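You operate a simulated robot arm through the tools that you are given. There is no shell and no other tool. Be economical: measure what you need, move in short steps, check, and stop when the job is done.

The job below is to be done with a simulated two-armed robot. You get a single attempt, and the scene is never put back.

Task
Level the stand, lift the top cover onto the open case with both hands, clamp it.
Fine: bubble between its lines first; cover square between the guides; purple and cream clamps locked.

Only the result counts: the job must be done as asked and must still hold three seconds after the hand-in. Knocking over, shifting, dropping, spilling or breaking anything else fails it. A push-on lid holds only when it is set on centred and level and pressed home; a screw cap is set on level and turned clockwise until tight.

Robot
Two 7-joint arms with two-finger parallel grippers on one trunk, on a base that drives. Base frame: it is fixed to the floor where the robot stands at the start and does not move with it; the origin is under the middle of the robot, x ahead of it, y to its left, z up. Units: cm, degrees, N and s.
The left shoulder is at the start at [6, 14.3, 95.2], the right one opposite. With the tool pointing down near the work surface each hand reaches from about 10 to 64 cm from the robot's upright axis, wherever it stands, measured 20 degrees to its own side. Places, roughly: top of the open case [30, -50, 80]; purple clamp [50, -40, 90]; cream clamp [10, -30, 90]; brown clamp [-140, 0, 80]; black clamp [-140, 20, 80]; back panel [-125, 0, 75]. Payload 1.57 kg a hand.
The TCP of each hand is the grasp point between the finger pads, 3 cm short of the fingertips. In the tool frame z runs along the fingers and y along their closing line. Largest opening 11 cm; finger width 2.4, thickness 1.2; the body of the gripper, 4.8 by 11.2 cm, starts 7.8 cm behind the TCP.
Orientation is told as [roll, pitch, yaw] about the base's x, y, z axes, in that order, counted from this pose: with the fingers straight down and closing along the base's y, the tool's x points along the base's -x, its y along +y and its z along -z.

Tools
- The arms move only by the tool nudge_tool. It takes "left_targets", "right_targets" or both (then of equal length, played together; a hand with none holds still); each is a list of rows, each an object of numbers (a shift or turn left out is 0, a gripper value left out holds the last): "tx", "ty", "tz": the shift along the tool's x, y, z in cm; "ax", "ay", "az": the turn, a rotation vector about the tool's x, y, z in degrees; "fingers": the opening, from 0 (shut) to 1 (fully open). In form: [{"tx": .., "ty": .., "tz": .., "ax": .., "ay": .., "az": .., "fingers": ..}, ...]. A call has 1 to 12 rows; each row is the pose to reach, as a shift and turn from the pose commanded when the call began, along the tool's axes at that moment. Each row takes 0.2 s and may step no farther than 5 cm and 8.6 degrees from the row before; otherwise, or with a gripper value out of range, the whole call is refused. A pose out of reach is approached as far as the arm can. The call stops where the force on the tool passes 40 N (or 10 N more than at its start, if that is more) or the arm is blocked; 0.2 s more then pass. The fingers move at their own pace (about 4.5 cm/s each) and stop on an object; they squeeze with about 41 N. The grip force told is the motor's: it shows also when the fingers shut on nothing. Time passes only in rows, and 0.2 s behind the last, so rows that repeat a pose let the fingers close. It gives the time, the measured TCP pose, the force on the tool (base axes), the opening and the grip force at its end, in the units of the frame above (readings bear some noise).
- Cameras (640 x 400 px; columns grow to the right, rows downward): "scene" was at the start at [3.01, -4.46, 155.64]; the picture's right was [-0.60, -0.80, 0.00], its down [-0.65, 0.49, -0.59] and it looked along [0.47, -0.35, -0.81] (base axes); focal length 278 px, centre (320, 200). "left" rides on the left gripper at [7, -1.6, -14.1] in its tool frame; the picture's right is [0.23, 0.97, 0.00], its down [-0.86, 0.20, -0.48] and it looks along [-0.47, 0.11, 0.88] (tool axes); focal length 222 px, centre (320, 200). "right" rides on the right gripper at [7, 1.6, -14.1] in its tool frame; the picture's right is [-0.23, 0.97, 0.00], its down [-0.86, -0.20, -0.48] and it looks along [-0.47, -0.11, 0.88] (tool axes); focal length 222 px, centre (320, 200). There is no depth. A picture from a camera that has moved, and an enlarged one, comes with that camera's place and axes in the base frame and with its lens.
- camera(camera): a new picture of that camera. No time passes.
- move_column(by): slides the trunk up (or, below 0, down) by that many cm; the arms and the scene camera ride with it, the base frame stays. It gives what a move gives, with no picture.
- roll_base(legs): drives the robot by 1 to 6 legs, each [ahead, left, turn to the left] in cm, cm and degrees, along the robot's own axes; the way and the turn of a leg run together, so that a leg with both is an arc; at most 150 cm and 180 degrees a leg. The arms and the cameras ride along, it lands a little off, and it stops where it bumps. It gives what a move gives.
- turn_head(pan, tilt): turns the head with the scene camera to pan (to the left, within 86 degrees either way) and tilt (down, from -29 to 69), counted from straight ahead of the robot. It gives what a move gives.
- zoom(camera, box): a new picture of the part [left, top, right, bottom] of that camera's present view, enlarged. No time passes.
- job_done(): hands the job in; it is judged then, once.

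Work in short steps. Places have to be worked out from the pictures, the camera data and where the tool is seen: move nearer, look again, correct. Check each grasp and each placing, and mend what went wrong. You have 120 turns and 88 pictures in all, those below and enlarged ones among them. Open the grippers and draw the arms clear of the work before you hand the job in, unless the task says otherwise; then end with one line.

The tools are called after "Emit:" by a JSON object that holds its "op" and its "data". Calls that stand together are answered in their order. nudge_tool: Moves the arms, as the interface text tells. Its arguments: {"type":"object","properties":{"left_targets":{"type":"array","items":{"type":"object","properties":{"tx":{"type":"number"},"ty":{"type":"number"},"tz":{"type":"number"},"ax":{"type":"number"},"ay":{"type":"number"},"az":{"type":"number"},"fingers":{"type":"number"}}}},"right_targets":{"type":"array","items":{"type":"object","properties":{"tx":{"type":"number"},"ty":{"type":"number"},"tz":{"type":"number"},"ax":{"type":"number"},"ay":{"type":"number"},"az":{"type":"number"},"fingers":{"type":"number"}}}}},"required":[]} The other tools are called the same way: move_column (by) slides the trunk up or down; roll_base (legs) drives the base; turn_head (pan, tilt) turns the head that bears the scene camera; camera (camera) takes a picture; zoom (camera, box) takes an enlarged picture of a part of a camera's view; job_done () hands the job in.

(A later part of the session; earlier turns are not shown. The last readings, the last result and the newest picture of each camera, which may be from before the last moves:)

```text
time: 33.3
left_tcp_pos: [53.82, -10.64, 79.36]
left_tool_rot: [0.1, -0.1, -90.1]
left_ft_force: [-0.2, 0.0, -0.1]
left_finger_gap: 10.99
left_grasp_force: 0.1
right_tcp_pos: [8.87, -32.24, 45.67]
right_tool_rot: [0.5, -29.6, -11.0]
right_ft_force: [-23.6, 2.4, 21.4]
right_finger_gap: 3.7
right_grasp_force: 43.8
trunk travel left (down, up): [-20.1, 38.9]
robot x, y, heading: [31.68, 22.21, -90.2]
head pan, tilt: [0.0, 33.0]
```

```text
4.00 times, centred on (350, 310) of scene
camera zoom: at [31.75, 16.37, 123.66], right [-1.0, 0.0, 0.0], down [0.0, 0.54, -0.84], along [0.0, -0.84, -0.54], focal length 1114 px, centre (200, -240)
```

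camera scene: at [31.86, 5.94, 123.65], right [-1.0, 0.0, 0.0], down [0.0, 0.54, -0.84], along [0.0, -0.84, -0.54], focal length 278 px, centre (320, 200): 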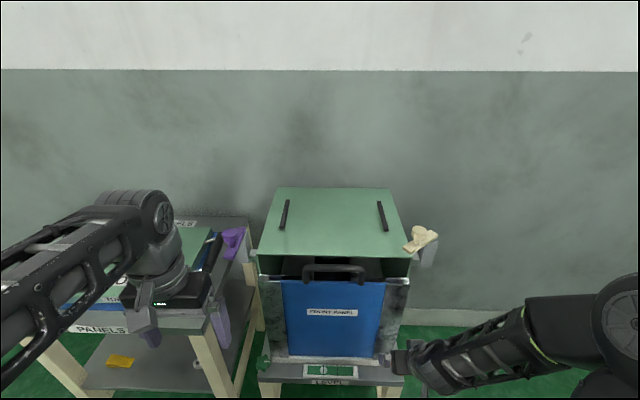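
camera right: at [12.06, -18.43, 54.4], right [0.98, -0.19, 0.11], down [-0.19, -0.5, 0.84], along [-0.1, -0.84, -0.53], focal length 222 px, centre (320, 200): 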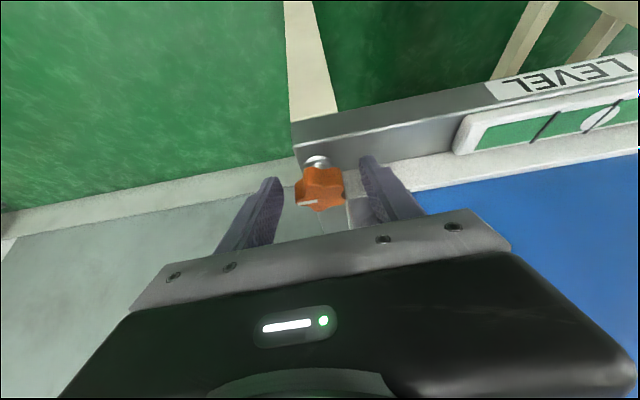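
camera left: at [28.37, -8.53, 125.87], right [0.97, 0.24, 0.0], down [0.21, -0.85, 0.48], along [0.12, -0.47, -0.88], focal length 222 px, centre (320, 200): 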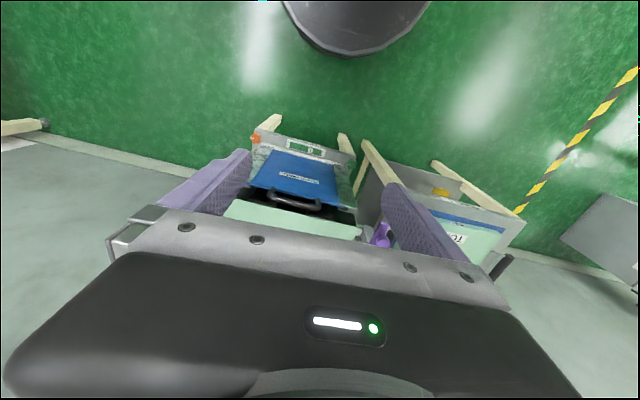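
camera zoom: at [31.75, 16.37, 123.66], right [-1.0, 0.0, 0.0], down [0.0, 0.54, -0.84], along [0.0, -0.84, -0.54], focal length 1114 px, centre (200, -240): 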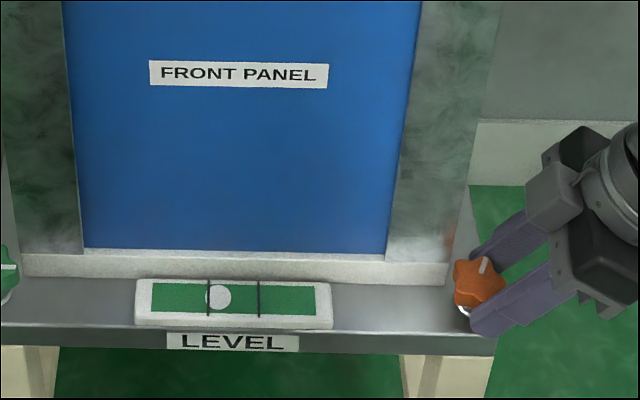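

Bubble at 218 (target 234). The hand is free on the right side, so I continue 48° further, easing off 0.5 cm.

Emit:
{"op": "nudge_tool", "data": {"right_targets": [{"tz": -0.4, "fingers": 0.1}, {"ty": -0.24, "tz": -0.5, "tx": -0.01, "ax": -4, "az": -6.9, "fingers": 0.1}, {"ty": -0.47, "tz": -0.5, "tx": -0.06, "ax": -8, "az": -13.8, "fingers": 0.1}, {"ty": -0.69, "tz": -0.47, "tx": -0.13, "ax": -12, "az": -20.8, "fingers": 0.1}, {"ty": -0.9, "tz": -0.4, "tx": -0.22, "ax": -16, "az": -27.7, "fingers": 0.1}, {"ty": -1.09, "tz": -0.33, "tx": -0.34, "ax": -20, "az": -34.6, "fingers": 0.1}, {"ty": -1.26, "tz": -0.25, "tx": -0.49, "ax": -24, "az": -41.5, "fingers": 0.1}]}}

Emit:
{"op": "zoom", "data": {"camera": "scene", "box": [270, 270, 430, 350]}}

```text
time: 34.9
left_tcp_pos: [53.49, -10.98, 79.25]
left_tool_rot: [0.0, 0.2, -90.1]
left_ft_force: [0.0, -0.5, 0.7]
left_finger_gap: 10.97
left_grasp_force: 0.0
right_tcp_pos: [8.64, -33.88, 45.73]
right_tool_rot: [0.7, -29.8, 36.6]
right_ft_force: [-16.5, -17.8, -29.3]
right_finger_gap: 3.69
right_grasp_force: 43.5
trunk travel left (down, up): [-20.1, 38.9]
robot x, y, heading: [31.54, 22.15, -90.3]
head pan, tilt: [0.0, 33.0]
```

```text
4.00 times, centred on (350, 310) of scene
camera zoom: at [31.62, 15.91, 123.63], right [-1.0, 0.0, 0.0], down [0.0, 0.55, -0.84], along [0.0, -0.84, -0.55], focal length 1114 px, centre (200, -240)
```

zoom: 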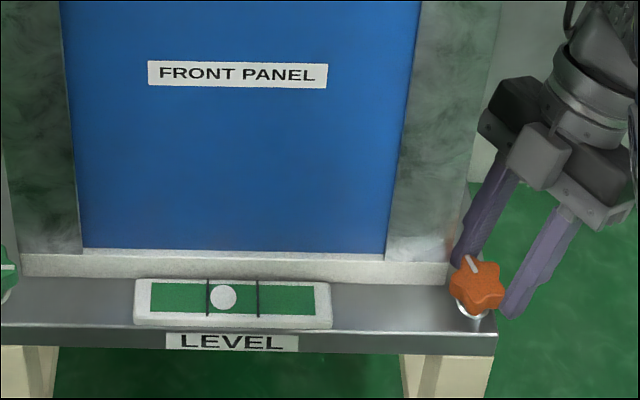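

The bubble is now between the lines (224; lines 208/258) but I want it centred. I release, retreat 4 cm, swing back 72° and regrip.

Emit:
{"op": "nudge_tool", "data": {"right_targets": [{"fingers": 0.55}, {"fingers": 0.55}, {"tz": -4, "fingers": 0.55}, {"ty": 0.51, "tx": -0.03, "tz": -3.98, "ax": 4, "az": 6.9}, {"ty": 1.02, "tx": -0.12, "tz": -3.93, "ax": 8, "az": 13.8}, {"ty": 1.51, "tx": -0.28, "tz": -3.84, "ax": 12, "az": 20.8}, {"ty": 1.96, "tx": -0.49, "tz": -3.72, "ax": 16, "az": 27.7}, {"ty": 2.38, "tx": -0.75, "tz": -3.57, "ax": 20, "az": 34.6}, {"ty": 2.75, "tx": -1.06, "tz": -3.39, "ax": 24, "az": 41.5}, {"ty": 3.07, "tx": -1.41, "tz": -3.18, "ax": 28, "az": 48.4}, {"ty": 3.33, "tx": -1.81, "tz": -2.96, "ax": 32, "az": 55.4}, {"ty": 3.52, "tx": -2.21, "tz": -2.72, "ax": 36, "az": 62.3}]}}

Emit:
{"op": "camera", "data": {"camera": "right"}}

```text
time: 35.5
left_tcp_pos: [53.52, -10.76, 79.42]
left_tool_rot: [0.0, -0.2, -90.2]
left_ft_force: [0.0, -0.4, -0.4]
left_finger_gap: 10.99
left_grasp_force: 0.0
right_tcp_pos: [7.96, -33.46, 46.03]
right_tool_rot: [2.0, -29.7, 36.1]
right_ft_force: [-7.6, -2.1, -3.8]
right_finger_gap: 5.82
right_grasp_force: 0.1
right hand out of reach, approached as far as the arm can: row 3
trunk travel left (down, up): [-20.1, 38.9]
robot x, y, heading: [31.43, 22.15, -90.4]
head pan, tilt: [0.0, 33.0]
stopped in row 3 (right hand): the force on the tool passed its limit (the readings are from after the stop); the commanded pose is now the measured one
```

```text
50 pictures are left
camera right: at [-3.23, -40.25, 54.96], right [-0.43, 0.89, 0.14], down [0.54, 0.13, 0.83], along [0.72, 0.43, -0.54], focal length 222 px, centre (320, 200)
```

right: 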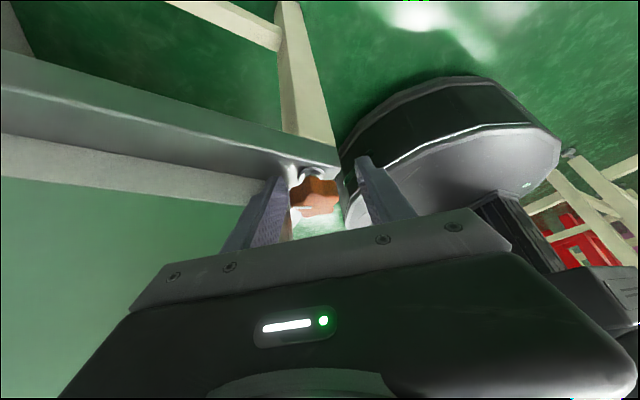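

That retreat direction is out of reach. I lift straight up instead and check the level.

Emit:
{"op": "nudge_tool", "data": {"right_targets": [{"tx": -1, "tz": -1.73}, {"tx": -2.5, "tz": -4.3}, {"tx": -4, "tz": -6.9}]}}

Emit:
{"op": "zoom", "data": {"camera": "scene", "box": [270, 270, 430, 350]}}

```text
time: 36.4
left_tcp_pos: [53.5, -10.77, 79.36]
left_tool_rot: [0.1, 0.0, -90.3]
left_ft_force: [0.7, 0.7, 0.2]
left_finger_gap: 11.0
left_grasp_force: 0.0
right_tcp_pos: [8.05, -32.34, 52.78]
right_tool_rot: [2.2, -28.6, 35.3]
right_ft_force: [-7.5, 1.4, -2.0]
right_finger_gap: 5.7
right_grasp_force: 0.1
right hand out of reach, approached as far as the arm can: row 2, 3
trunk travel left (down, up): [-20.1, 38.9]
robot x, y, heading: [31.74, 22.43, -90.3]
head pan, tilt: [0.0, 33.0]
stopped in row 3 (right hand): the force on the tool passed its limit (the readings are from after the stop); the commanded pose is now the measured one
```

```text
4.00 times, centred on (350, 310) of scene
camera zoom: at [31.66, 16.19, 123.69], right [-1.0, 0.01, 0.0], down [0.0, 0.54, -0.84], along [0.0, -0.84, -0.54], focal length 1114 px, centre (200, -240)
```

zoom: 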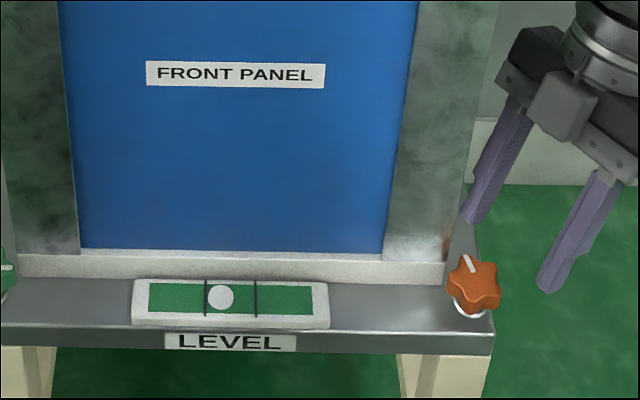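

The level reads inside but off-centre (0.29 of the gap). I swing the hand back clockwise 64° while up here, moving slightly outwards, to take another stroke.

Emit:
{"op": "nudge_tool", "data": {"right_targets": [{"ty": 0.5, "ax": 4, "az": 6.9}, {"ty": 1, "ax": 8, "az": 13.8}, {"ty": 1.5, "ax": 12, "az": 20.8}, {"ty": 1.5, "ax": 16, "az": 27.7}, {"ty": 1.5, "ax": 20, "az": 34.6}, {"ty": 1.5, "ax": 24, "az": 41.5}, {"ty": 1.5, "ax": 28, "az": 48.4}, {"ty": 1.5, "ax": 32, "az": 55.4}]}}

Emit:
{"op": "camera", "data": {"camera": "right"}}

```text
time: 38.2
left_tcp_pos: [53.6, -10.71, 79.42]
left_tool_rot: [0.0, 0.0, -90.2]
left_ft_force: [-0.3, -0.4, 0.3]
left_finger_gap: 10.97
left_grasp_force: 0.0
right_tcp_pos: [7.52, -31.23, 52.93]
right_tool_rot: [-0.4, -27.9, -27.2]
right_ft_force: [0.6, -0.5, -0.1]
right_finger_gap: 6.04
right_grasp_force: 0.1
trunk travel left (down, up): [-20.1, 38.9]
robot x, y, heading: [31.25, 22.03, -90.4]
head pan, tilt: [0.0, 33.0]
```

```text
48 pictures are left
camera right: at [-3.15, -23.83, 62.25], right [0.63, 0.77, 0.1], down [0.38, -0.42, 0.82], along [0.68, -0.48, -0.56], focal length 222 px, centre (320, 200)
```

right: 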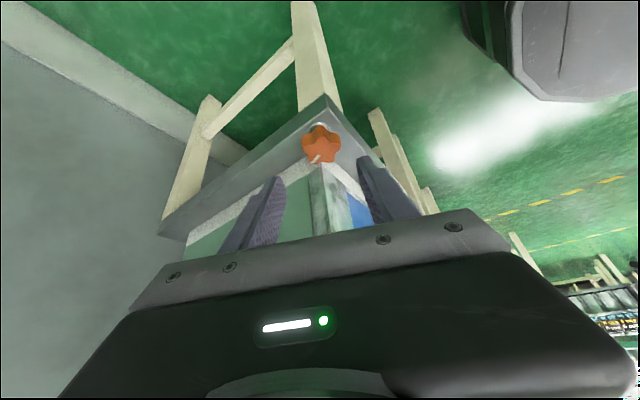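

Knob seen at (10.6,-32.7). I descend on it with the hand turned to yaw -27 and close.

Emit:
{"op": "nudge_tool", "data": {"right_targets": [{"tx": 0.8, "tz": 3}, {"tx": 1.4, "tz": 5.2}, {"tx": 1.9, "tz": 7}, {"tx": 1.9, "tz": 7, "fingers": 0.1}, {"tx": 1.9, "tz": 7, "fingers": 0.1}, {"tx": 1.9, "tz": 7, "fingers": 0.1}, {"tx": 1.9, "tz": 7, "fingers": 0.1}]}}

```text
time: 39.8
left_tcp_pos: [53.64, -10.49, 79.33]
left_tool_rot: [0.0, -0.1, -90.3]
left_ft_force: [-0.5, 0.6, -0.8]
left_finger_gap: 11.01
left_grasp_force: 0.0
right_tcp_pos: [9.09, -31.77, 45.7]
right_tool_rot: [-0.2, -27.9, -27.1]
right_ft_force: [8.3, 25.0, 1.2]
right_finger_gap: 3.86
right_grasp_force: 37.8
trunk travel left (down, up): [-20.1, 38.9]
robot x, y, heading: [31.44, 22.48, -90.4]
head pan, tilt: [0.0, 33.0]
```

Gripped. Now another 64° counter-clockwise stroke.

Emit:
{"op": "nudge_tool", "data": {"right_targets": [{"ty": 0.3}, {"ty": 0.06, "tx": -0.01, "tz": 0.01, "ax": -3.75, "az": -7.06}, {"ty": -0.17, "tx": -0.06, "tz": 0.03, "ax": -7.5, "az": -14.1}, {"ty": -0.39, "tx": -0.13, "tz": 0.07, "ax": -11.3, "az": -21.2}, {"ty": -0.6, "tx": -0.22, "tz": 0.13, "ax": -15, "az": -28.3}, {"ty": -0.79, "tx": -0.34, "tz": 0.2, "ax": -18.8, "az": -35.3}, {"ty": -0.96, "tx": -0.49, "tz": 0.28, "ax": -22.5, "az": -42.4}, {"ty": -1.11, "tx": -0.65, "tz": 0.37, "ax": -26.3, "az": -49.4}]}}

Emit:
{"op": "zoom", "data": {"camera": "scene", "box": [270, 270, 430, 350]}}

```text
time: 41.6
left_tcp_pos: [53.48, -10.81, 79.29]
left_tool_rot: [0.1, 0.0, -90.3]
left_ft_force: [0.6, -0.2, 0.2]
left_finger_gap: 10.99
left_grasp_force: 0.1
right_tcp_pos: [8.77, -33.42, 45.77]
right_tool_rot: [-0.1, -27.3, 28.7]
right_ft_force: [1.2, -4.8, -9.2]
right_finger_gap: 3.78
right_grasp_force: 43.7
trunk travel left (down, up): [-20.1, 38.9]
robot x, y, heading: [31.42, 22.32, -90.3]
head pan, tilt: [0.0, 33.0]
```

```text
4.00 times, centred on (350, 310) of scene
camera zoom: at [31.67, 16.11, 123.66], right [-1.0, 0.01, 0.0], down [0.0, 0.55, -0.84], along [0.0, -0.84, -0.55], focal length 1114 px, centre (200, -240)
```

zoom: 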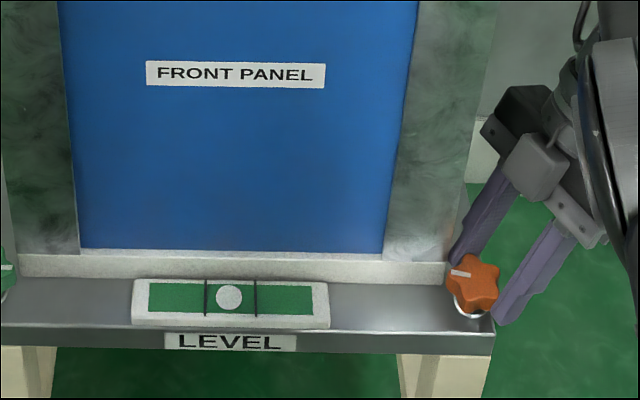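

Bubble is centred (229 between 205 and 256). I release, lift straight up, and swing the hand back.

Emit:
{"op": "nudge_tool", "data": {"right_targets": [{"fingers": 0.6}, {"fingers": 0.6}, {"tx": -1, "tz": -1.75}, {"tx": -2, "tz": -3.5, "ax": 2, "az": 4}, {"tx": -3.2, "tz": -5.6, "ax": 5, "az": 10}, {"tx": -3.2, "tz": -5.6, "ty": 0.5, "ax": 9, "az": 17}, {"tx": -3.2, "tz": -5.6, "ty": 1, "ax": 12.7, "az": 24}, {"tx": -3.2, "tz": -5.6, "ty": 1.5, "ax": 16.5, "az": 31}, {"tx": -3.2, "tz": -5.6, "ty": 1.5, "ax": 20.5, "az": 38.5}, {"tx": -3.2, "tz": -5.6, "ty": 1.5, "ax": 24.5, "az": 46}]}}

Emit:
{"op": "zoom", "data": {"camera": "scene", "box": [230, 160, 450, 350]}}

```text
time: 43.8
left_tcp_pos: [53.62, -10.83, 79.33]
left_tool_rot: [0.0, 0.0, -90.4]
left_ft_force: [0.2, 0.7, -0.2]
left_finger_gap: 10.98
left_grasp_force: 0.2
right_tcp_pos: [8.51, -31.83, 52.28]
right_tool_rot: [-0.5, -27.9, -23.5]
right_ft_force: [0.2, 0.3, 0.3]
right_finger_gap: 6.59
right_grasp_force: 0.0
trunk travel left (down, up): [-20.1, 38.9]
robot x, y, heading: [31.7, 22.15, -90.2]
head pan, tilt: [0.0, 33.0]
```

```text
2.11 times, centred on (340, 255) of scene
camera zoom: at [31.7, 16.21, 123.66], right [-1.0, 0.01, 0.0], down [0.0, 0.54, -0.84], along [0.0, -0.84, -0.54], focal length 586 px, centre (278, 84)
```

zoom: 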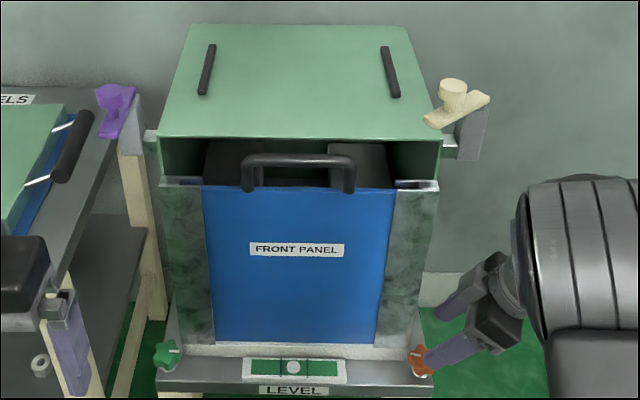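

Level is good. I withdraw the right hand towards robot/right, un-tilting it.

Emit:
{"op": "nudge_tool", "data": {"right_targets": [{"tx": 1.8, "ty": 1.9, "tz": -3.2}, {"tx": 3.6, "ty": 3.8, "tz": -6.4}, {"tx": 5.4, "ty": 5.6, "tz": -9.6}, {"tx": 7.3, "ty": 7.5, "tz": -12.9}, {"tx": 7.3, "ty": 7.5, "tz": -12.9, "ay": 8}, {"tx": 7.3, "ty": 7.5, "tz": -12.9, "ay": 16}, {"tx": 7.3, "ty": 7.5, "tz": -12.9, "ay": 24}, {"tx": 7.3, "ty": 7.5, "tz": -12.9, "ay": 28}]}}

Emit:
{"op": "nudge_tool", "data": {"right_targets": [{"az": 8, "fingers": 1}, {"az": 16}, {"az": 24}, {"az": 32}, {"az": 40}, {"az": 48}, {"az": 56}, {"az": 64}, {"az": 66.5}]}}

Emit:
{"op": "move_column", "data": {"by": 25}}

```text
time: 45.6
left_tcp_pos: [53.47, -10.58, 79.23]
left_tool_rot: [0.0, -0.1, -90.3]
left_ft_force: [-0.1, -0.1, 0.6]
left_finger_gap: 11.01
left_grasp_force: 0.1
right_tcp_pos: [-0.06, -19.92, 60.16]
right_tool_rot: [-0.3, 0.3, -23.7]
right_ft_force: [-0.3, 0.4, 0.2]
right_finger_gap: 6.61
right_grasp_force: 0.1
trunk travel left (down, up): [-20.1, 38.9]
robot x, y, heading: [31.3, 21.78, -90.1]
head pan, tilt: [0.0, 33.0]
```

```text
time: 47.6
left_tcp_pos: [53.5, -10.7, 79.31]
left_tool_rot: [0.0, 0.1, -90.3]
left_ft_force: [-0.6, 0.1, -0.2]
left_finger_gap: 11.0
left_grasp_force: 0.1
right_tcp_pos: [0.04, -19.98, 60.16]
right_tool_rot: [-0.3, -0.4, -90.2]
right_ft_force: [0.9, 0.3, 0.1]
right_finger_gap: 10.99
right_grasp_force: 0.1
trunk travel left (down, up): [-20.1, 38.9]
robot x, y, heading: [31.74, 22.4, -90.1]
head pan, tilt: [0.0, 33.0]
```

```text
time: 50.2
left_tcp_pos: [53.59, -10.78, 104.35]
left_tool_rot: [0.0, 0.0, -90.3]
left_ft_force: [0.1, 0.8, -0.7]
left_finger_gap: 10.99
left_grasp_force: 0.0
right_tcp_pos: [-0.03, -20.04, 85.15]
right_tool_rot: [-0.4, -0.3, -89.9]
right_ft_force: [-0.7, 1.5, -0.4]
right_finger_gap: 11.01
right_grasp_force: 0.1
trunk travel left (down, up): [-45.1, 13.9]
robot x, y, heading: [31.58, 22.28, -90.3]
head pan, tilt: [0.0, 33.0]
```

Next the cream lever, still swung half over the plate. I bring the right hand high above it for a close top view.

Emit:
{"op": "nudge_tool", "data": {"right_targets": [{"tz": -4}, {"tz": -8}, {"tz": -12, "ty": 2}, {"tz": -16, "ty": 5, "tx": -2}, {"tz": -18, "ty": 8, "tx": -5}, {"tz": -18, "ty": 11, "tx": -8}]}}

Emit:
{"op": "camera", "data": {"camera": "right"}}

```text
refused: row 4 steps farther than a row can; nothing moved
```

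```text
45 pictures are left
camera right: at [1.7, -12.95, 99.36], right [0.97, -0.23, 0.0], down [-0.2, -0.85, 0.48], along [-0.11, -0.47, -0.88], focal length 222 px, centre (320, 200)
```

right: 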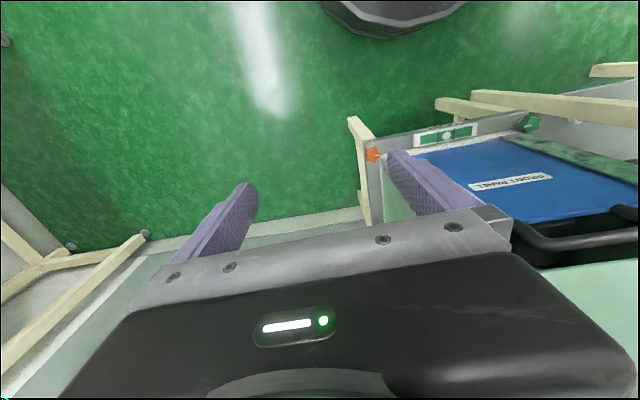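

Row spacing was too large. I repeat in smaller steps, placing the hand higher and further over the case so the wrist camera sees the clamp.

Emit:
{"op": "nudge_tool", "data": {"right_targets": [{"tz": -4.5}, {"tz": -9}, {"tz": -13}, {"tz": -17, "ty": 2}, {"tz": -20, "ty": 4, "tx": -3}, {"tz": -20, "ty": 6, "tx": -7}, {"tz": -20, "ty": 8, "tx": -11}, {"tz": -20, "ty": 10, "tx": -15}, {"tz": -20, "ty": 11, "tx": -19}, {"tz": -20, "ty": 12, "tx": -23}]}}

Emit:
{"op": "camera", "data": {"camera": "right"}}

```text
time: 52.4
left_tcp_pos: [53.69, -11.24, 104.17]
left_tool_rot: [-0.1, 0.3, -90.3]
left_ft_force: [0.3, -1.6, -0.8]
left_finger_gap: 10.97
left_grasp_force: 0.1
right_tcp_pos: [11.16, -34.57, 100.6]
right_tool_rot: [-1.7, -1.6, -89.6]
right_ft_force: [0.2, -1.1, -1.1]
right_finger_gap: 10.99
right_grasp_force: 0.2
right hand out of reach, approached as far as the arm can: row 5, 6, 7, 8, 9, 10
trunk travel left (down, up): [-45.1, 13.9]
robot x, y, heading: [31.43, 22.21, -90.3]
head pan, tilt: [0.0, 33.0]
```

```text
44 pictures are left
camera right: at [13.15, -27.24, 114.72], right [0.97, -0.22, -0.02], down [-0.18, -0.84, 0.51], along [-0.13, -0.49, -0.86], focal length 222 px, centre (320, 200)
```

right: 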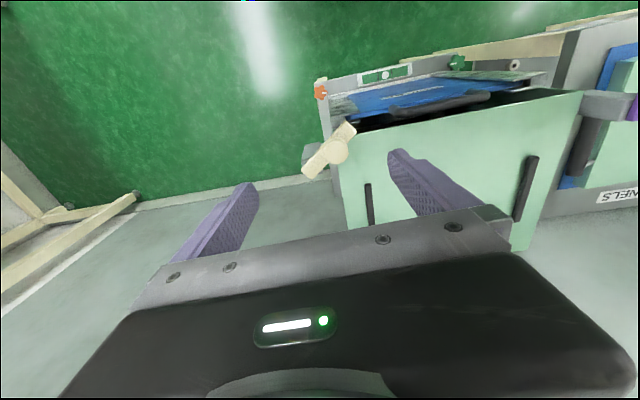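

Emit:
{"op": "zoom", "data": {"camera": "right", "box": [260, 50, 640, 270]}}

```text
1.68 times, centred on (450, 160) of right
camera zoom: at [13.15, -27.24, 114.72], right [0.97, -0.22, -0.02], down [-0.18, -0.84, 0.51], along [-0.13, -0.49, -0.86], focal length 374 px, centre (101, 267)
```

zoom: 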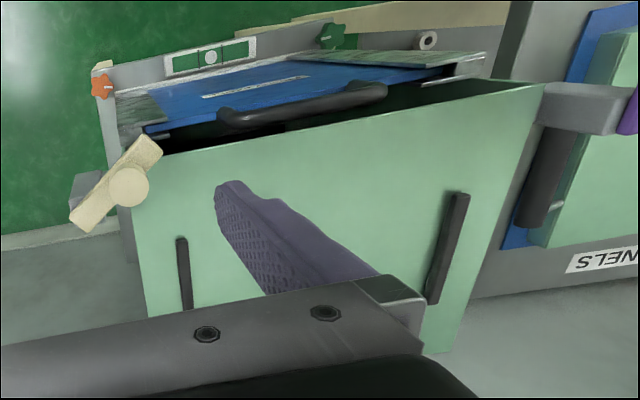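

The lever pivots at its outer rear end (~8.5,-38.7) with its knob at (12.6,-36.5), plate top z≈83. I drive 10 cm forward for better reach, then re-look at the clamp from just behind.

Emit:
{"op": "roll_base", "data": {"legs": [[11, 0, 0]]}}

Emit:
{"op": "zoom", "data": {"camera": "right", "box": [200, 0, 640, 240]}}

```text
time: 53.6
left_tcp_pos: [53.51, -21.65, 104.32]
left_tool_rot: [-0.1, -0.1, -90.3]
left_ft_force: [-0.4, -0.1, -0.4]
left_finger_gap: 11.02
left_grasp_force: 0.0
right_tcp_pos: [11.02, -44.99, 100.76]
right_tool_rot: [-1.6, -1.7, -89.6]
right_ft_force: [0.7, 0.5, -0.5]
right_finger_gap: 11.0
right_grasp_force: 0.1
trunk travel left (down, up): [-45.1, 13.9]
robot x, y, heading: [31.75, 11.7, -90.3]
head pan, tilt: [0.0, 33.0]
```

```text
1.45 times, centred on (420, 120) of right
camera zoom: at [12.95, -37.71, 114.81], right [0.97, -0.22, -0.02], down [-0.18, -0.84, 0.51], along [-0.13, -0.49, -0.86], focal length 323 px, centre (174, 316)
```

zoom: 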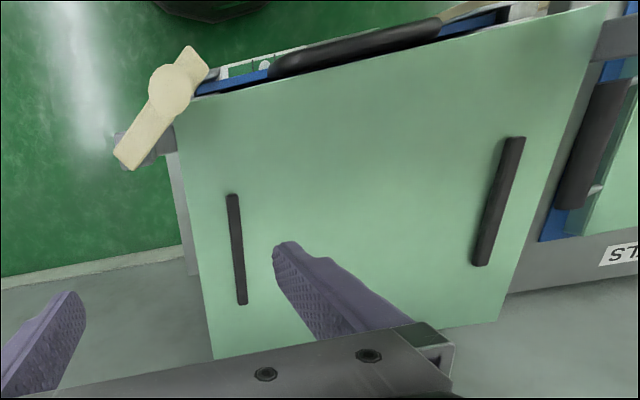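

Now I have a good top view: plate x 13–44.5, y -36.7…-63.5, guide bars at x 16 and 40; lever knob at (12.6,-35.4). I rotate the hand to straddle the lever and come above the knob.

Emit:
{"op": "nudge_tool", "data": {"right_targets": [{"tx": 2, "ty": 0.3, "az": 8, "fingers": 0.5}, {"tx": 4, "ty": 0.6, "az": 16}, {"tx": 6, "ty": 0.9, "az": 24}, {"tx": 8, "ty": 1.2, "az": 32}, {"tx": 9.6, "ty": 1.6, "az": 40}, {"tx": 9.6, "ty": 1.6, "tz": 3, "az": 48}, {"tx": 9.6, "ty": 1.6, "tz": 6, "az": 52}]}}

Emit:
{"op": "camera", "data": {"camera": "right"}}

```text
time: 55.2
left_tcp_pos: [53.54, -21.53, 104.28]
left_tool_rot: [0.1, 0.1, -90.5]
left_ft_force: [1.2, -0.2, 0.0]
left_finger_gap: 10.97
left_grasp_force: 0.0
right_tcp_pos: [6.05, -31.41, 89.8]
right_tool_rot: [1.4, -2.6, -140.7]
right_ft_force: [0.0, -0.1, 0.0]
right_finger_gap: 5.52
right_grasp_force: 0.0
right hand out of reach, approached as far as the arm can: row 2, 3, 4, 5, 6, 7
trunk travel left (down, up): [-45.1, 13.9]
robot x, y, heading: [31.61, 11.56, -90.2]
head pan, tilt: [0.0, 33.0]
```

```text
41 pictures are left
camera right: at [12.79, -27.53, 103.73], right [0.44, -0.9, 0.03], down [-0.78, -0.36, 0.51], along [-0.45, -0.25, -0.86], focal length 222 px, centre (320, 200)
```

right: 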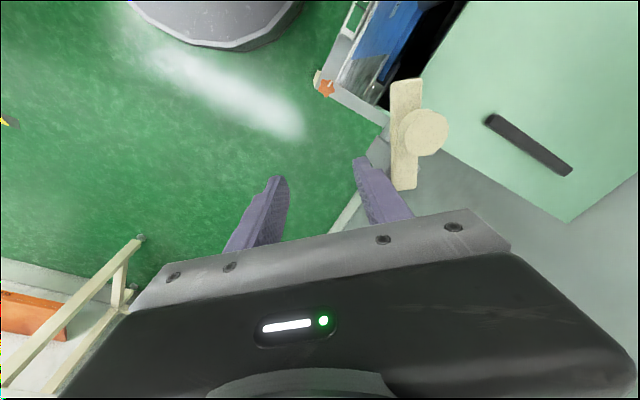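

This yaw is near the arm's limit. Instead I'll swing the lever open by pushing with closed fingers at yaw -90: first raise and rotate back.

Emit:
{"op": "nudge_tool", "data": {"right_targets": [{"tz": -3, "fingers": 0}, {"tz": -6, "az": -8}, {"tz": -7, "az": -16}, {"tz": -7, "az": -24}, {"tz": -7, "az": -32}, {"tz": -7, "az": -40}, {"tz": -7, "az": -48}, {"tz": -7, "az": -50.5}]}}

```text
time: 57.0
left_tcp_pos: [53.44, -21.5, 104.27]
left_tool_rot: [0.1, 0.0, -90.4]
left_ft_force: [0.1, 0.3, 0.3]
left_finger_gap: 10.99
left_grasp_force: 0.2
right_tcp_pos: [5.82, -31.25, 96.63]
right_tool_rot: [-1.4, -1.8, -91.0]
right_ft_force: [0.7, 0.1, -0.4]
right_finger_gap: 0.0
right_grasp_force: 21.1
right hand out of reach, approached as far as the arm can: row 1, 2
trunk travel left (down, up): [-45.1, 13.9]
robot x, y, heading: [31.5, 11.77, -90.5]
head pan, tilt: [0.0, 33.0]
```

Now over the plate side of the lever: move to (18.3,-34.5), then down to TCP z≈88.5.

Emit:
{"op": "nudge_tool", "data": {"right_targets": [{"ty": 4.2, "tx": -1}, {"ty": 8.4, "tx": -2}, {"ty": 12.5, "tx": -3.2}, {"ty": 12.5, "tx": -3.2, "tz": 4}, {"ty": 12.5, "tx": -3.2, "tz": 8}]}}

Emit:
{"op": "camera", "data": {"camera": "right"}}

```text
time: 58.2
left_tcp_pos: [53.48, -21.62, 104.24]
left_tool_rot: [0.0, 0.0, -90.3]
left_ft_force: [0.3, -0.6, 0.3]
left_finger_gap: 11.01
left_grasp_force: 0.1
right_tcp_pos: [18.15, -35.09, 88.33]
right_tool_rot: [-1.3, -1.8, -91.2]
right_ft_force: [-0.3, 0.3, 0.0]
right_finger_gap: 0.0
right_grasp_force: 21.4
trunk travel left (down, up): [-45.1, 13.9]
robot x, y, heading: [31.51, 11.26, -90.3]
head pan, tilt: [0.0, 33.0]
```

```text
40 pictures are left
camera right: at [20.33, -27.67, 102.32], right [0.97, -0.25, -0.02], down [-0.2, -0.84, 0.51], along [-0.14, -0.49, -0.86], focal length 222 px, centre (320, 200)
```

right: 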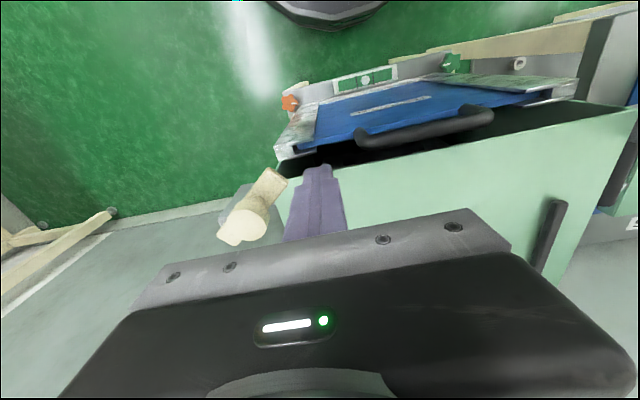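

Fingers are right beside the lever on its plate side. I push toward -x by 8 cm to swing it open (also slightly forward to follow).

Emit:
{"op": "nudge_tool", "data": {"right_targets": [{"ty": -1.5}, {"ty": -3}, {"ty": -4.5, "tx": 0.5}, {"ty": -6, "tx": 1}, {"ty": -7, "tx": 1.5}, {"ty": -8, "tx": 1.5}]}}

Emit:
{"op": "zoom", "data": {"camera": "right", "box": [200, 80, 500, 260]}}

```text
time: 58.8
left_tcp_pos: [53.49, -21.49, 104.3]
left_tool_rot: [0.0, -0.1, -90.3]
left_ft_force: [-0.4, 1.0, -0.1]
left_finger_gap: 11.01
left_grasp_force: 0.0
right_tcp_pos: [16.19, -34.35, 88.29]
right_tool_rot: [-0.3, -0.9, -90.7]
right_ft_force: [9.8, 7.4, 2.2]
right_finger_gap: 0.0
right_grasp_force: 21.2
trunk travel left (down, up): [-45.1, 13.9]
robot x, y, heading: [31.4, 11.29, -90.4]
head pan, tilt: [0.0, 33.0]
stopped in row 3 (right hand): the force on the tool passed its limit (the readings are from after the stop); the commanded pose is now the measured one
```

```text
2.13 times, centred on (350, 170) of right
camera zoom: at [17.95, -27.19, 102.33], right [0.97, -0.24, 0.0], down [-0.21, -0.85, 0.49], along [-0.12, -0.48, -0.87], focal length 474 px, centre (256, 264)
```

zoom: 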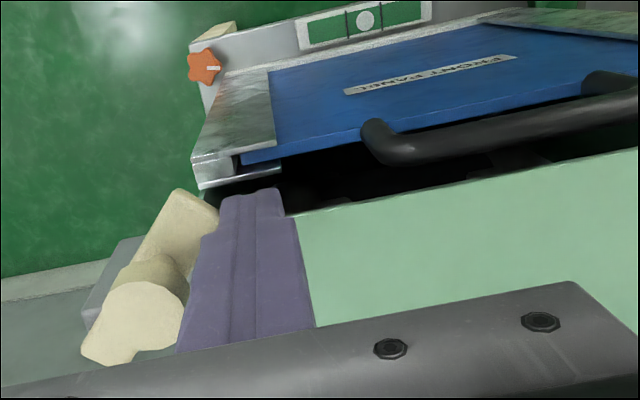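

Force limit; contact is too near the pivot. I shift toward the tip (+y) and push again slowly.

Emit:
{"op": "nudge_tool", "data": {"right_targets": [{"ty": 0.6}, {"ty": 0.6, "tx": 1}, {"ty": -0.4, "tx": 1}, {"ty": -1.2, "tx": 1.2}, {"ty": -2, "tx": 1.4}, {"ty": -2.8, "tx": 1.6}, {"ty": -3.6, "tx": 1.8}, {"ty": -4.4, "tx": 2}, {"ty": -5.2, "tx": 2}, {"ty": -6, "tx": 2}]}}

Emit:
{"op": "zoom", "data": {"camera": "right", "box": [200, 80, 500, 260]}}

```text
time: 59.9
left_tcp_pos: [53.68, -21.51, 104.29]
left_tool_rot: [0.1, 0.0, -90.4]
left_ft_force: [-0.8, -0.2, 0.6]
left_finger_gap: 10.98
left_grasp_force: 0.2
right_tcp_pos: [15.1, -32.85, 88.1]
right_tool_rot: [0.1, -0.2, -90.5]
right_ft_force: [1.6, 1.0, -1.6]
right_finger_gap: 0.0
right_grasp_force: 21.6
trunk travel left (down, up): [-45.1, 13.9]
robot x, y, heading: [31.82, 11.68, -90.2]
head pan, tilt: [0.0, 33.0]
stopped in row 5 (right hand): the force on the tool passed its limit (the readings are from after the stop); the commanded pose is now the measured one
```

```text
2.13 times, centred on (350, 170) of right
camera zoom: at [16.78, -25.84, 102.24], right [0.97, -0.24, 0.0], down [-0.21, -0.85, 0.48], along [-0.11, -0.47, -0.88], focal length 474 px, centre (256, 264)
```

zoom: 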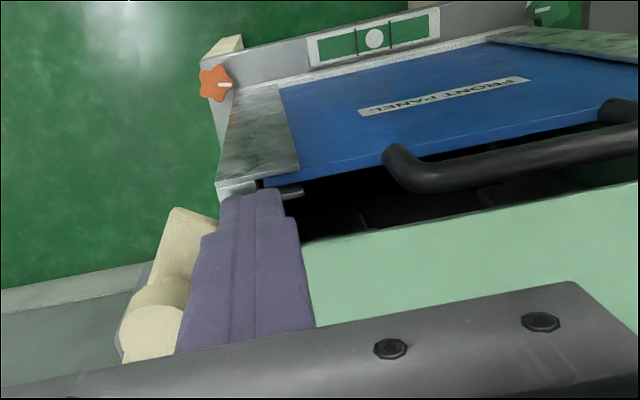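

It swings, just stiffly. I keep pushing, slower.

Emit:
{"op": "nudge_tool", "data": {"right_targets": [{"ty": -0.3}, {"ty": -0.6, "tx": 0.1}, {"ty": -0.9, "tx": 0.2}, {"ty": -1.2, "tx": 0.3}, {"ty": -1.5, "tx": 0.3}, {"ty": -1.8, "tx": 0.4}, {"ty": -2.1, "tx": 0.4}, {"ty": -2.4, "tx": 0.5}, {"ty": -2.7, "tx": 0.5}, {"ty": -3, "tx": 0.5}, {"ty": -3.3, "tx": 0.5}, {"ty": -3.6, "tx": 0.5}]}}

Emit:
{"op": "nudge_tool", "data": {"right_targets": [{"ty": -0.3}, {"ty": -0.6}, {"ty": -0.9}, {"ty": -1.2}, {"ty": -1.5}, {"ty": -1.8}, {"ty": -2.1}, {"ty": -2.4}]}}

Emit:
{"op": "zoom", "data": {"camera": "right", "box": [200, 80, 500, 260]}}

```text
time: 62.5
left_tcp_pos: [53.7, -21.49, 104.3]
left_tool_rot: [-0.1, -0.2, -90.2]
left_ft_force: [-0.6, -0.7, 0.7]
left_finger_gap: 11.0
left_grasp_force: 0.0
right_tcp_pos: [11.64, -32.37, 88.16]
right_tool_rot: [0.1, -0.2, -90.5]
right_ft_force: [1.5, 0.8, -1.0]
right_finger_gap: 0.01
right_grasp_force: 21.5
trunk travel left (down, up): [-45.1, 13.9]
robot x, y, heading: [31.34, 11.43, -90.3]
head pan, tilt: [0.0, 33.0]
```

```text
time: 63.4
left_tcp_pos: [53.93, -21.31, 104.39]
left_tool_rot: [0.0, -0.1, -90.1]
left_ft_force: [-0.8, 0.1, 0.0]
left_finger_gap: 11.0
left_grasp_force: 0.0
right_tcp_pos: [11.64, -32.25, 88.06]
right_tool_rot: [0.9, -0.2, -89.8]
right_ft_force: [14.7, 3.4, 4.2]
right_finger_gap: 0.02
right_grasp_force: 21.2
trunk travel left (down, up): [-45.1, 13.9]
robot x, y, heading: [31.88, 11.44, -90.1]
head pan, tilt: [0.0, 33.0]
stopped in row 4 (right hand): the force on the tool passed its limit (the readings are from after the stop); the commanded pose is now the measured one
```

```text
2.13 times, centred on (350, 170) of right
camera zoom: at [12.92, -25.22, 102.35], right [0.97, -0.22, 0.02], down [-0.2, -0.85, 0.48], along [-0.09, -0.47, -0.88], focal length 474 px, centre (256, 264)
```

zoom: 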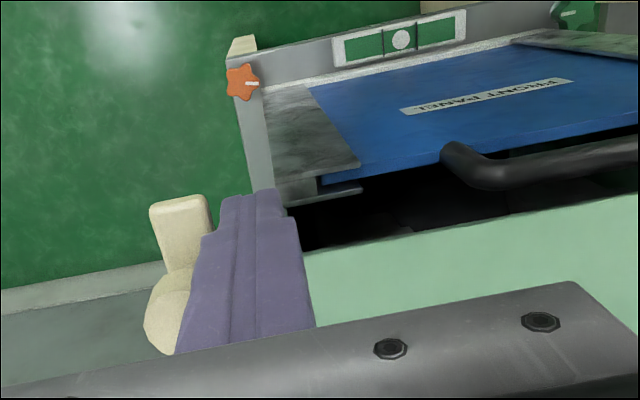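

The lever is back at its open stop. I raise the right hand clear and drive left toward the panel table (robot centre to x≈73).

Emit:
{"op": "nudge_tool", "data": {"right_targets": [{"ty": 0.8}, {"ty": 0.8, "tx": 1, "tz": -4}, {"ty": 0.8, "tx": 3, "tz": -8}, {"ty": 0.8, "tx": 5, "tz": -12}, {"ty": 0.8, "tx": 7, "tz": -15, "fingers": 1}]}}

Emit:
{"op": "roll_base", "data": {"legs": [[0, 42, 0]]}}

Emit:
{"op": "turn_head", "data": {"pan": 0, "tilt": 50}}

Emit:
{"op": "camera", "data": {"camera": "scene"}}

```text
time: 64.6
left_tcp_pos: [53.69, -21.24, 104.25]
left_tool_rot: [-0.1, -0.1, -90.1]
left_ft_force: [-0.5, -0.6, 0.3]
left_finger_gap: 11.01
left_grasp_force: 0.0
right_tcp_pos: [11.76, -25.24, 102.91]
right_tool_rot: [0.7, -0.1, -90.1]
right_ft_force: [-0.1, 0.3, -0.5]
right_finger_gap: 3.17
right_grasp_force: 0.1
trunk travel left (down, up): [-45.1, 13.9]
robot x, y, heading: [31.67, 11.39, -90.5]
head pan, tilt: [0.0, 33.0]
```

```text
time: 67.2
left_tcp_pos: [95.4, -21.69, 104.35]
left_tool_rot: [0.0, -0.1, -90.4]
left_ft_force: [0.3, -0.2, 0.0]
left_finger_gap: 11.0
left_grasp_force: 0.1
right_tcp_pos: [53.42, -25.42, 102.94]
right_tool_rot: [0.6, 0.0, -90.3]
right_ft_force: [0.1, -0.2, 0.2]
right_finger_gap: 10.98
right_grasp_force: 0.1
trunk travel left (down, up): [-45.1, 13.9]
robot x, y, heading: [73.31, 11.16, -90.5]
head pan, tilt: [0.0, 33.0]
```

```text
time: 68.0
left_tcp_pos: [95.33, -21.76, 104.21]
left_tool_rot: [-0.1, -0.1, -90.4]
left_ft_force: [0.1, 0.0, -0.1]
left_finger_gap: 10.98
left_grasp_force: 0.0
right_tcp_pos: [53.35, -25.5, 102.81]
right_tool_rot: [0.5, 0.0, -90.4]
right_ft_force: [0.3, -0.7, -0.7]
right_finger_gap: 10.99
right_grasp_force: 0.0
trunk travel left (down, up): [-45.1, 13.9]
robot x, y, heading: [73.48, 11.29, -90.4]
head pan, tilt: [0.0, 50.0]
```

```text
36 pictures are left
camera scene: at [73.52, 6.5, 146.18], right [-1.0, 0.01, 0.0], down [0.01, 0.77, -0.64], along [-0.01, -0.64, -0.77], focal length 278 px, centre (320, 200)
```

scene: 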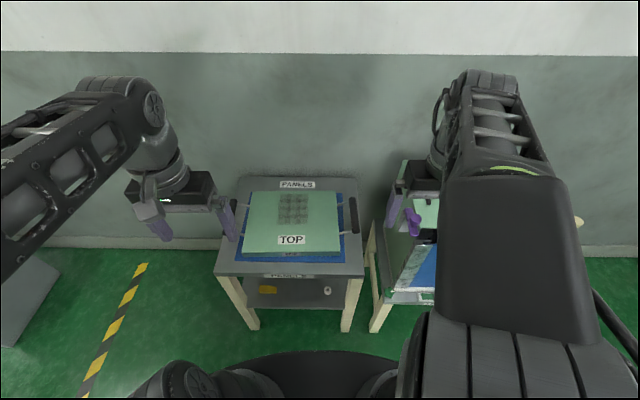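

Emit:
{"op": "zoom", "data": {"camera": "scene", "box": [205, 165, 385, 285]}}

Emit:
{"op": "camera", "data": {"camera": "left"}}

Emit:
{"op": "camera", "data": {"camera": "right"}}

```text
3.33 times, centred on (295, 225) of scene
camera zoom: at [73.52, 6.5, 146.18], right [-1.0, 0.01, 0.0], down [0.01, 0.77, -0.64], along [-0.01, -0.64, -0.77], focal length 928 px, centre (403, 117)
```

zoom: 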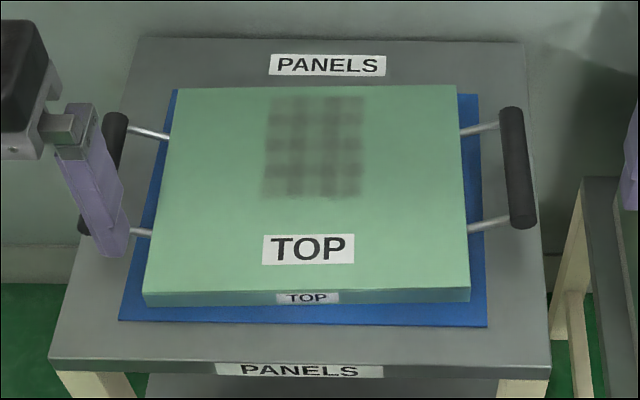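

```text
34 pictures are left
camera left: at [93.66, -14.84, 118.26], right [0.98, 0.22, 0.0], down [0.19, -0.86, 0.48], along [0.11, -0.47, -0.88], focal length 222 px, centre (320, 200)
```

left: 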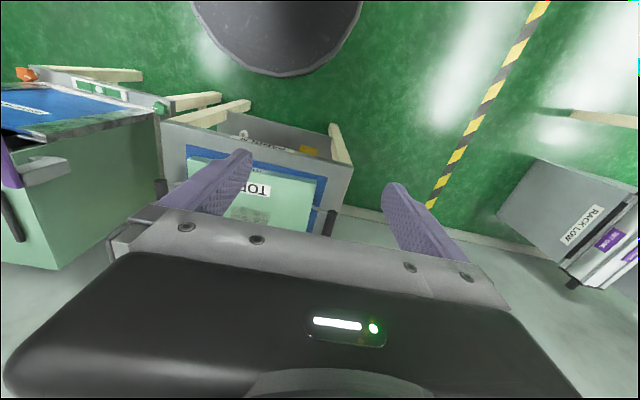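

```text
33 pictures are left
camera right: at [54.81, -18.46, 117.16], right [0.97, -0.23, 0.01], down [-0.21, -0.85, 0.48], along [-0.1, -0.47, -0.88], focal length 222 px, centre (320, 200)
```

right: 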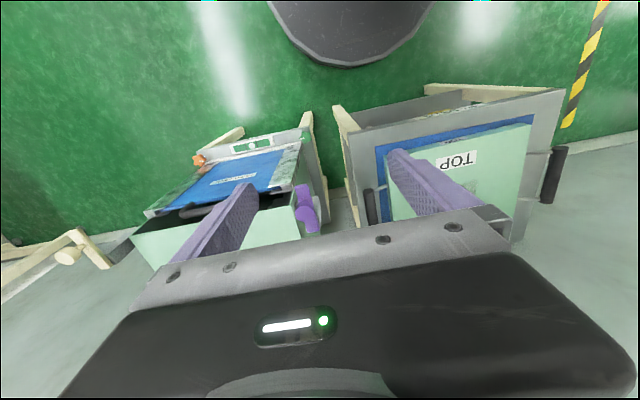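

Cover: ~29×24 cm, centre ≈(81.7,-46.5), handle bars along y at x≈61.1 and 102.6, z≈72. I shift the base to be centred on it and closer, then bring both hands above the handles.

Emit:
{"op": "roll_base", "data": {"legs": [[8, 8.3, 0]]}}

Emit:
{"op": "nudge_tool", "data": {"right_targets": [{"tx": -3}, {"tx": -6}, {"tx": -9}, {"tx": -12}, {"tx": -12, "tz": 4}, {"tx": -12, "tz": 8}], "left_targets": [{"tx": -3}, {"tx": -6}, {"tx": -9}, {"tx": -12, "ty": -0.5}, {"tx": -15, "ty": -1, "tz": 4}, {"tx": -16, "ty": -1, "tz": 8}]}}

Emit:
{"op": "camera", "data": {"camera": "scene"}}

Emit:
{"op": "camera", "data": {"camera": "left"}}

Emit:
{"op": "camera", "data": {"camera": "right"}}

```text
time: 69.2
left_tcp_pos: [103.78, -29.98, 104.34]
left_tool_rot: [-0.1, 0.0, -90.3]
left_ft_force: [-0.2, -0.6, 0.0]
left_finger_gap: 11.0
left_grasp_force: 0.0
right_tcp_pos: [61.87, -33.54, 103.01]
right_tool_rot: [0.6, -0.1, -90.3]
right_ft_force: [0.9, -0.4, -0.6]
right_finger_gap: 11.02
right_grasp_force: 0.2
trunk travel left (down, up): [-45.1, 13.9]
robot x, y, heading: [81.54, 3.17, -90.4]
head pan, tilt: [0.0, 50.0]
```

```text
refused: row 5 steps farther than a row can; nothing moved
```

```text
32 pictures are left
camera scene: at [81.99, -1.68, 146.17], right [-1.0, 0.01, 0.0], down [0.0, 0.77, -0.64], along [-0.01, -0.64, -0.77], focal length 278 px, centre (320, 200)
```

scene: 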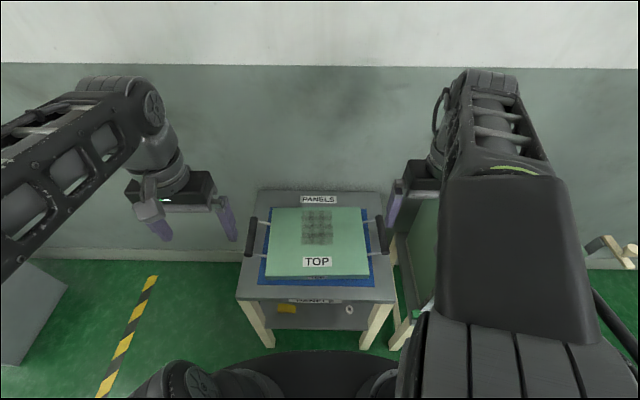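

```text
31 pictures are left
camera left: at [102.14, -22.98, 118.21], right [0.98, 0.22, 0.0], down [0.19, -0.86, 0.48], along [0.1, -0.47, -0.88], focal length 222 px, centre (320, 200)
```

left: 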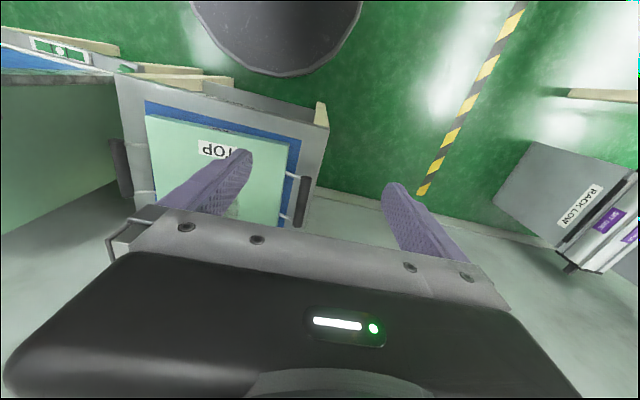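

```text
30 pictures are left
camera right: at [63.28, -26.63, 117.14], right [0.97, -0.23, 0.01], down [-0.21, -0.85, 0.48], along [-0.1, -0.47, -0.88], focal length 222 px, centre (320, 200)
```

right: 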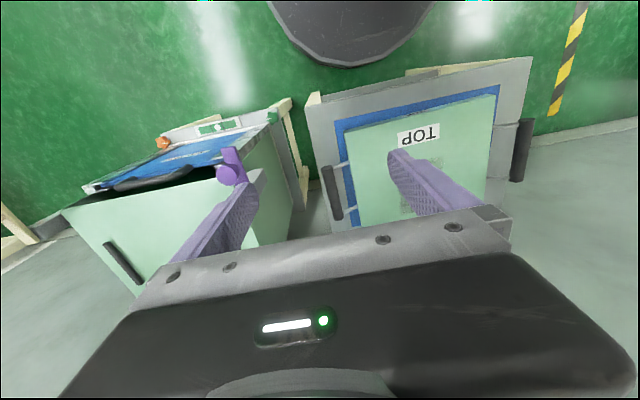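

Triangulated from both wrist cameras: handles at (61.4,-50.5,70) and (103.4,-50.4,70). I move both hands above them and down to z≈79.

Emit:
{"op": "nudge_tool", "data": {"right_targets": [{"tx": -3.5}, {"tx": -7}, {"tx": -10.5, "ty": -0.3}, {"tx": -14, "ty": -0.5}, {"tx": -17, "ty": -0.5}, {"tx": -17, "ty": -0.5, "tz": 4.5}, {"tx": -17, "ty": -0.5, "tz": 9}, {"tx": -17, "ty": -0.5, "tz": 13.5}, {"tx": -17, "ty": -0.5, "tz": 18}, {"tx": -17, "ty": -0.5, "tz": 22}, {"tx": -17, "ty": -0.5, "tz": 24}], "left_targets": [{"tx": -4}, {"tx": -8}, {"tx": -12, "ty": -0.2}, {"tx": -16, "ty": -0.3}, {"tx": -20.3, "ty": -0.4}, {"tx": -20.3, "ty": -0.4, "tz": 4.5}, {"tx": -20.3, "ty": -0.4, "tz": 9}, {"tx": -20.3, "ty": -0.4, "tz": 13.5}, {"tx": -20.3, "ty": -0.4, "tz": 18}, {"tx": -20.3, "ty": -0.4, "tz": 22.5}, {"tx": -20.3, "ty": -0.4, "tz": 25.3}]}}

Emit:
{"op": "zoom", "data": {"camera": "scene", "box": [200, 170, 440, 310]}}

```text
time: 71.8
left_tcp_pos: [103.53, -51.65, 82.8]
left_tool_rot: [-6.5, -4.6, -87.0]
left_ft_force: [-0.1, -0.4, -0.4]
left_finger_gap: 11.01
left_grasp_force: 0.0
left hand out of reach, approached as far as the arm can: row 4, 5
right_tcp_pos: [60.64, -50.59, 78.58]
right_tool_rot: [0.5, 0.0, -91.1]
right_ft_force: [0.2, -0.5, 0.5]
right_finger_gap: 11.0
right_grasp_force: 0.0
right hand out of reach, approached as far as the arm can: row 4, 5
trunk travel left (down, up): [-45.1, 13.9]
robot x, y, heading: [81.8, 3.18, -90.3]
head pan, tilt: [0.0, 50.0]
stopped in row 11 (left hand): the arm was blocked; the commanded pose is now the measured one
```

```text
2.67 times, centred on (320, 240) of scene
camera zoom: at [81.89, -1.62, 146.17], right [-1.0, 0.01, 0.0], down [0.01, 0.77, -0.64], along [0.0, -0.64, -0.77], focal length 743 px, centre (320, 93)
```

zoom: 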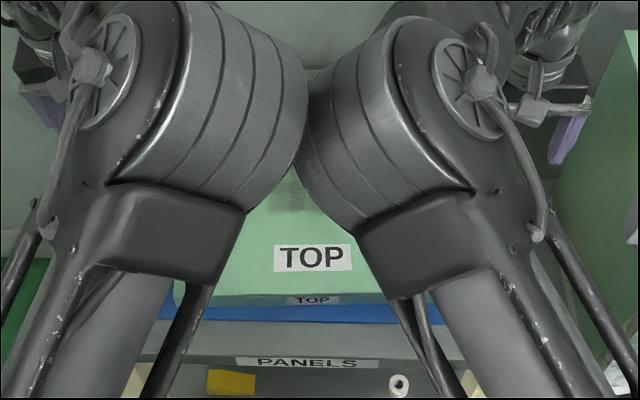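

The elbows swung inward and met since the high waypoint was near the reach limit. I retreat both hands 16 cm at this height, checking the arm posture.

Emit:
{"op": "nudge_tool", "data": {"right_targets": [{"tx": 4, "tz": -0.5}, {"tx": 8, "tz": -1}, {"tx": 12, "tz": -1.5}, {"tx": 16, "tz": -2}], "left_targets": [{"tx": 4}, {"tx": 8}, {"tx": 12}, {"tx": 16}]}}

Emit:
{"op": "camera", "data": {"camera": "scene"}}

```text
time: 72.8
left_tcp_pos: [102.42, -35.61, 81.57]
left_tool_rot: [-6.5, -4.5, -87.1]
left_ft_force: [0.4, -0.5, -0.9]
left_finger_gap: 10.99
left_grasp_force: 0.0
right_tcp_pos: [61.04, -34.48, 80.54]
right_tool_rot: [0.4, 0.1, -91.0]
right_ft_force: [0.8, -0.4, 0.3]
right_finger_gap: 11.0
right_grasp_force: 0.1
trunk travel left (down, up): [-45.1, 13.9]
robot x, y, heading: [81.6, 3.5, -90.7]
head pan, tilt: [0.0, 50.0]
```

```text
28 pictures are left
camera scene: at [81.93, -1.44, 146.18], right [-1.0, 0.01, 0.0], down [0.0, 0.77, -0.64], along [0.0, -0.64, -0.77], focal length 278 px, centre (320, 200)
```

scene: 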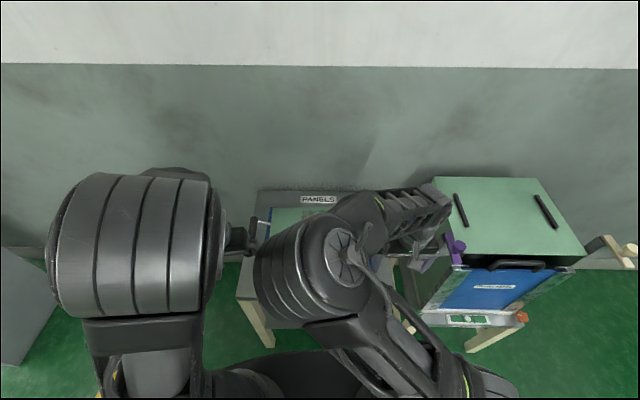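

I correct the left hand's tilt first (in place), then advance both at this low height.

Emit:
{"op": "nudge_tool", "data": {"left_targets": [{"ax": -3, "ay": 2, "az": 1.5}, {"ax": -6.5, "ay": 4.5, "az": 2.9}, {"ax": -6.5, "ay": 4.5, "az": 2.9}], "right_targets": [{"az": -0.5}, {"az": -1}, {"az": -1}]}}

Emit:
{"op": "nudge_tool", "data": {"left_targets": [{"tx": -3, "ty": 0.3}, {"tx": -6, "ty": 0.6}, {"tx": -9, "ty": 0.8}, {"tx": -12, "ty": 1, "tz": 0.5}, {"tx": -14.8, "ty": 1, "tz": 1}], "right_targets": [{"tx": -3, "ty": 0.1}, {"tx": -6, "ty": 0.2}, {"tx": -9, "ty": 0.3}, {"tx": -12, "ty": 0.4}, {"tx": -16, "ty": 0.4}]}}

Emit:
{"op": "camera", "data": {"camera": "scene"}}

```text
time: 73.6
left_tcp_pos: [102.57, -35.54, 81.48]
left_tool_rot: [0.2, -0.2, -90.3]
left_ft_force: [0.7, 0.1, 0.8]
left_finger_gap: 11.0
left_grasp_force: 0.1
right_tcp_pos: [60.95, -34.53, 80.54]
right_tool_rot: [0.5, 0.0, -90.0]
right_ft_force: [0.8, 1.0, 0.9]
right_finger_gap: 11.01
right_grasp_force: 0.1
trunk travel left (down, up): [-45.1, 13.9]
robot x, y, heading: [81.74, 3.11, -90.3]
head pan, tilt: [0.0, 50.0]
```

```text
time: 74.8
left_tcp_pos: [104.2, -51.87, 84.5]
left_tool_rot: [-6.9, -5.1, -87.1]
left_ft_force: [0.7, 0.6, 1.0]
left_finger_gap: 11.01
left_grasp_force: 0.1
right_tcp_pos: [61.01, -50.45, 80.41]
right_tool_rot: [0.1, 0.6, -90.4]
right_ft_force: [0.6, 0.5, -0.2]
right_finger_gap: 10.99
right_grasp_force: 0.0
trunk travel left (down, up): [-45.1, 13.9]
robot x, y, heading: [81.76, 3.57, -90.5]
head pan, tilt: [0.0, 50.0]
```

```text
27 pictures are left
camera scene: at [81.99, -1.56, 146.2], right [-1.0, 0.01, 0.0], down [0.0, 0.77, -0.64], along [0.0, -0.64, -0.77], focal length 278 px, centre (320, 200)
```

scene: 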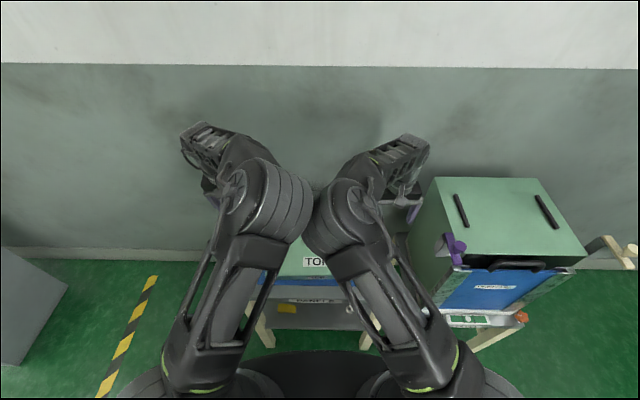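

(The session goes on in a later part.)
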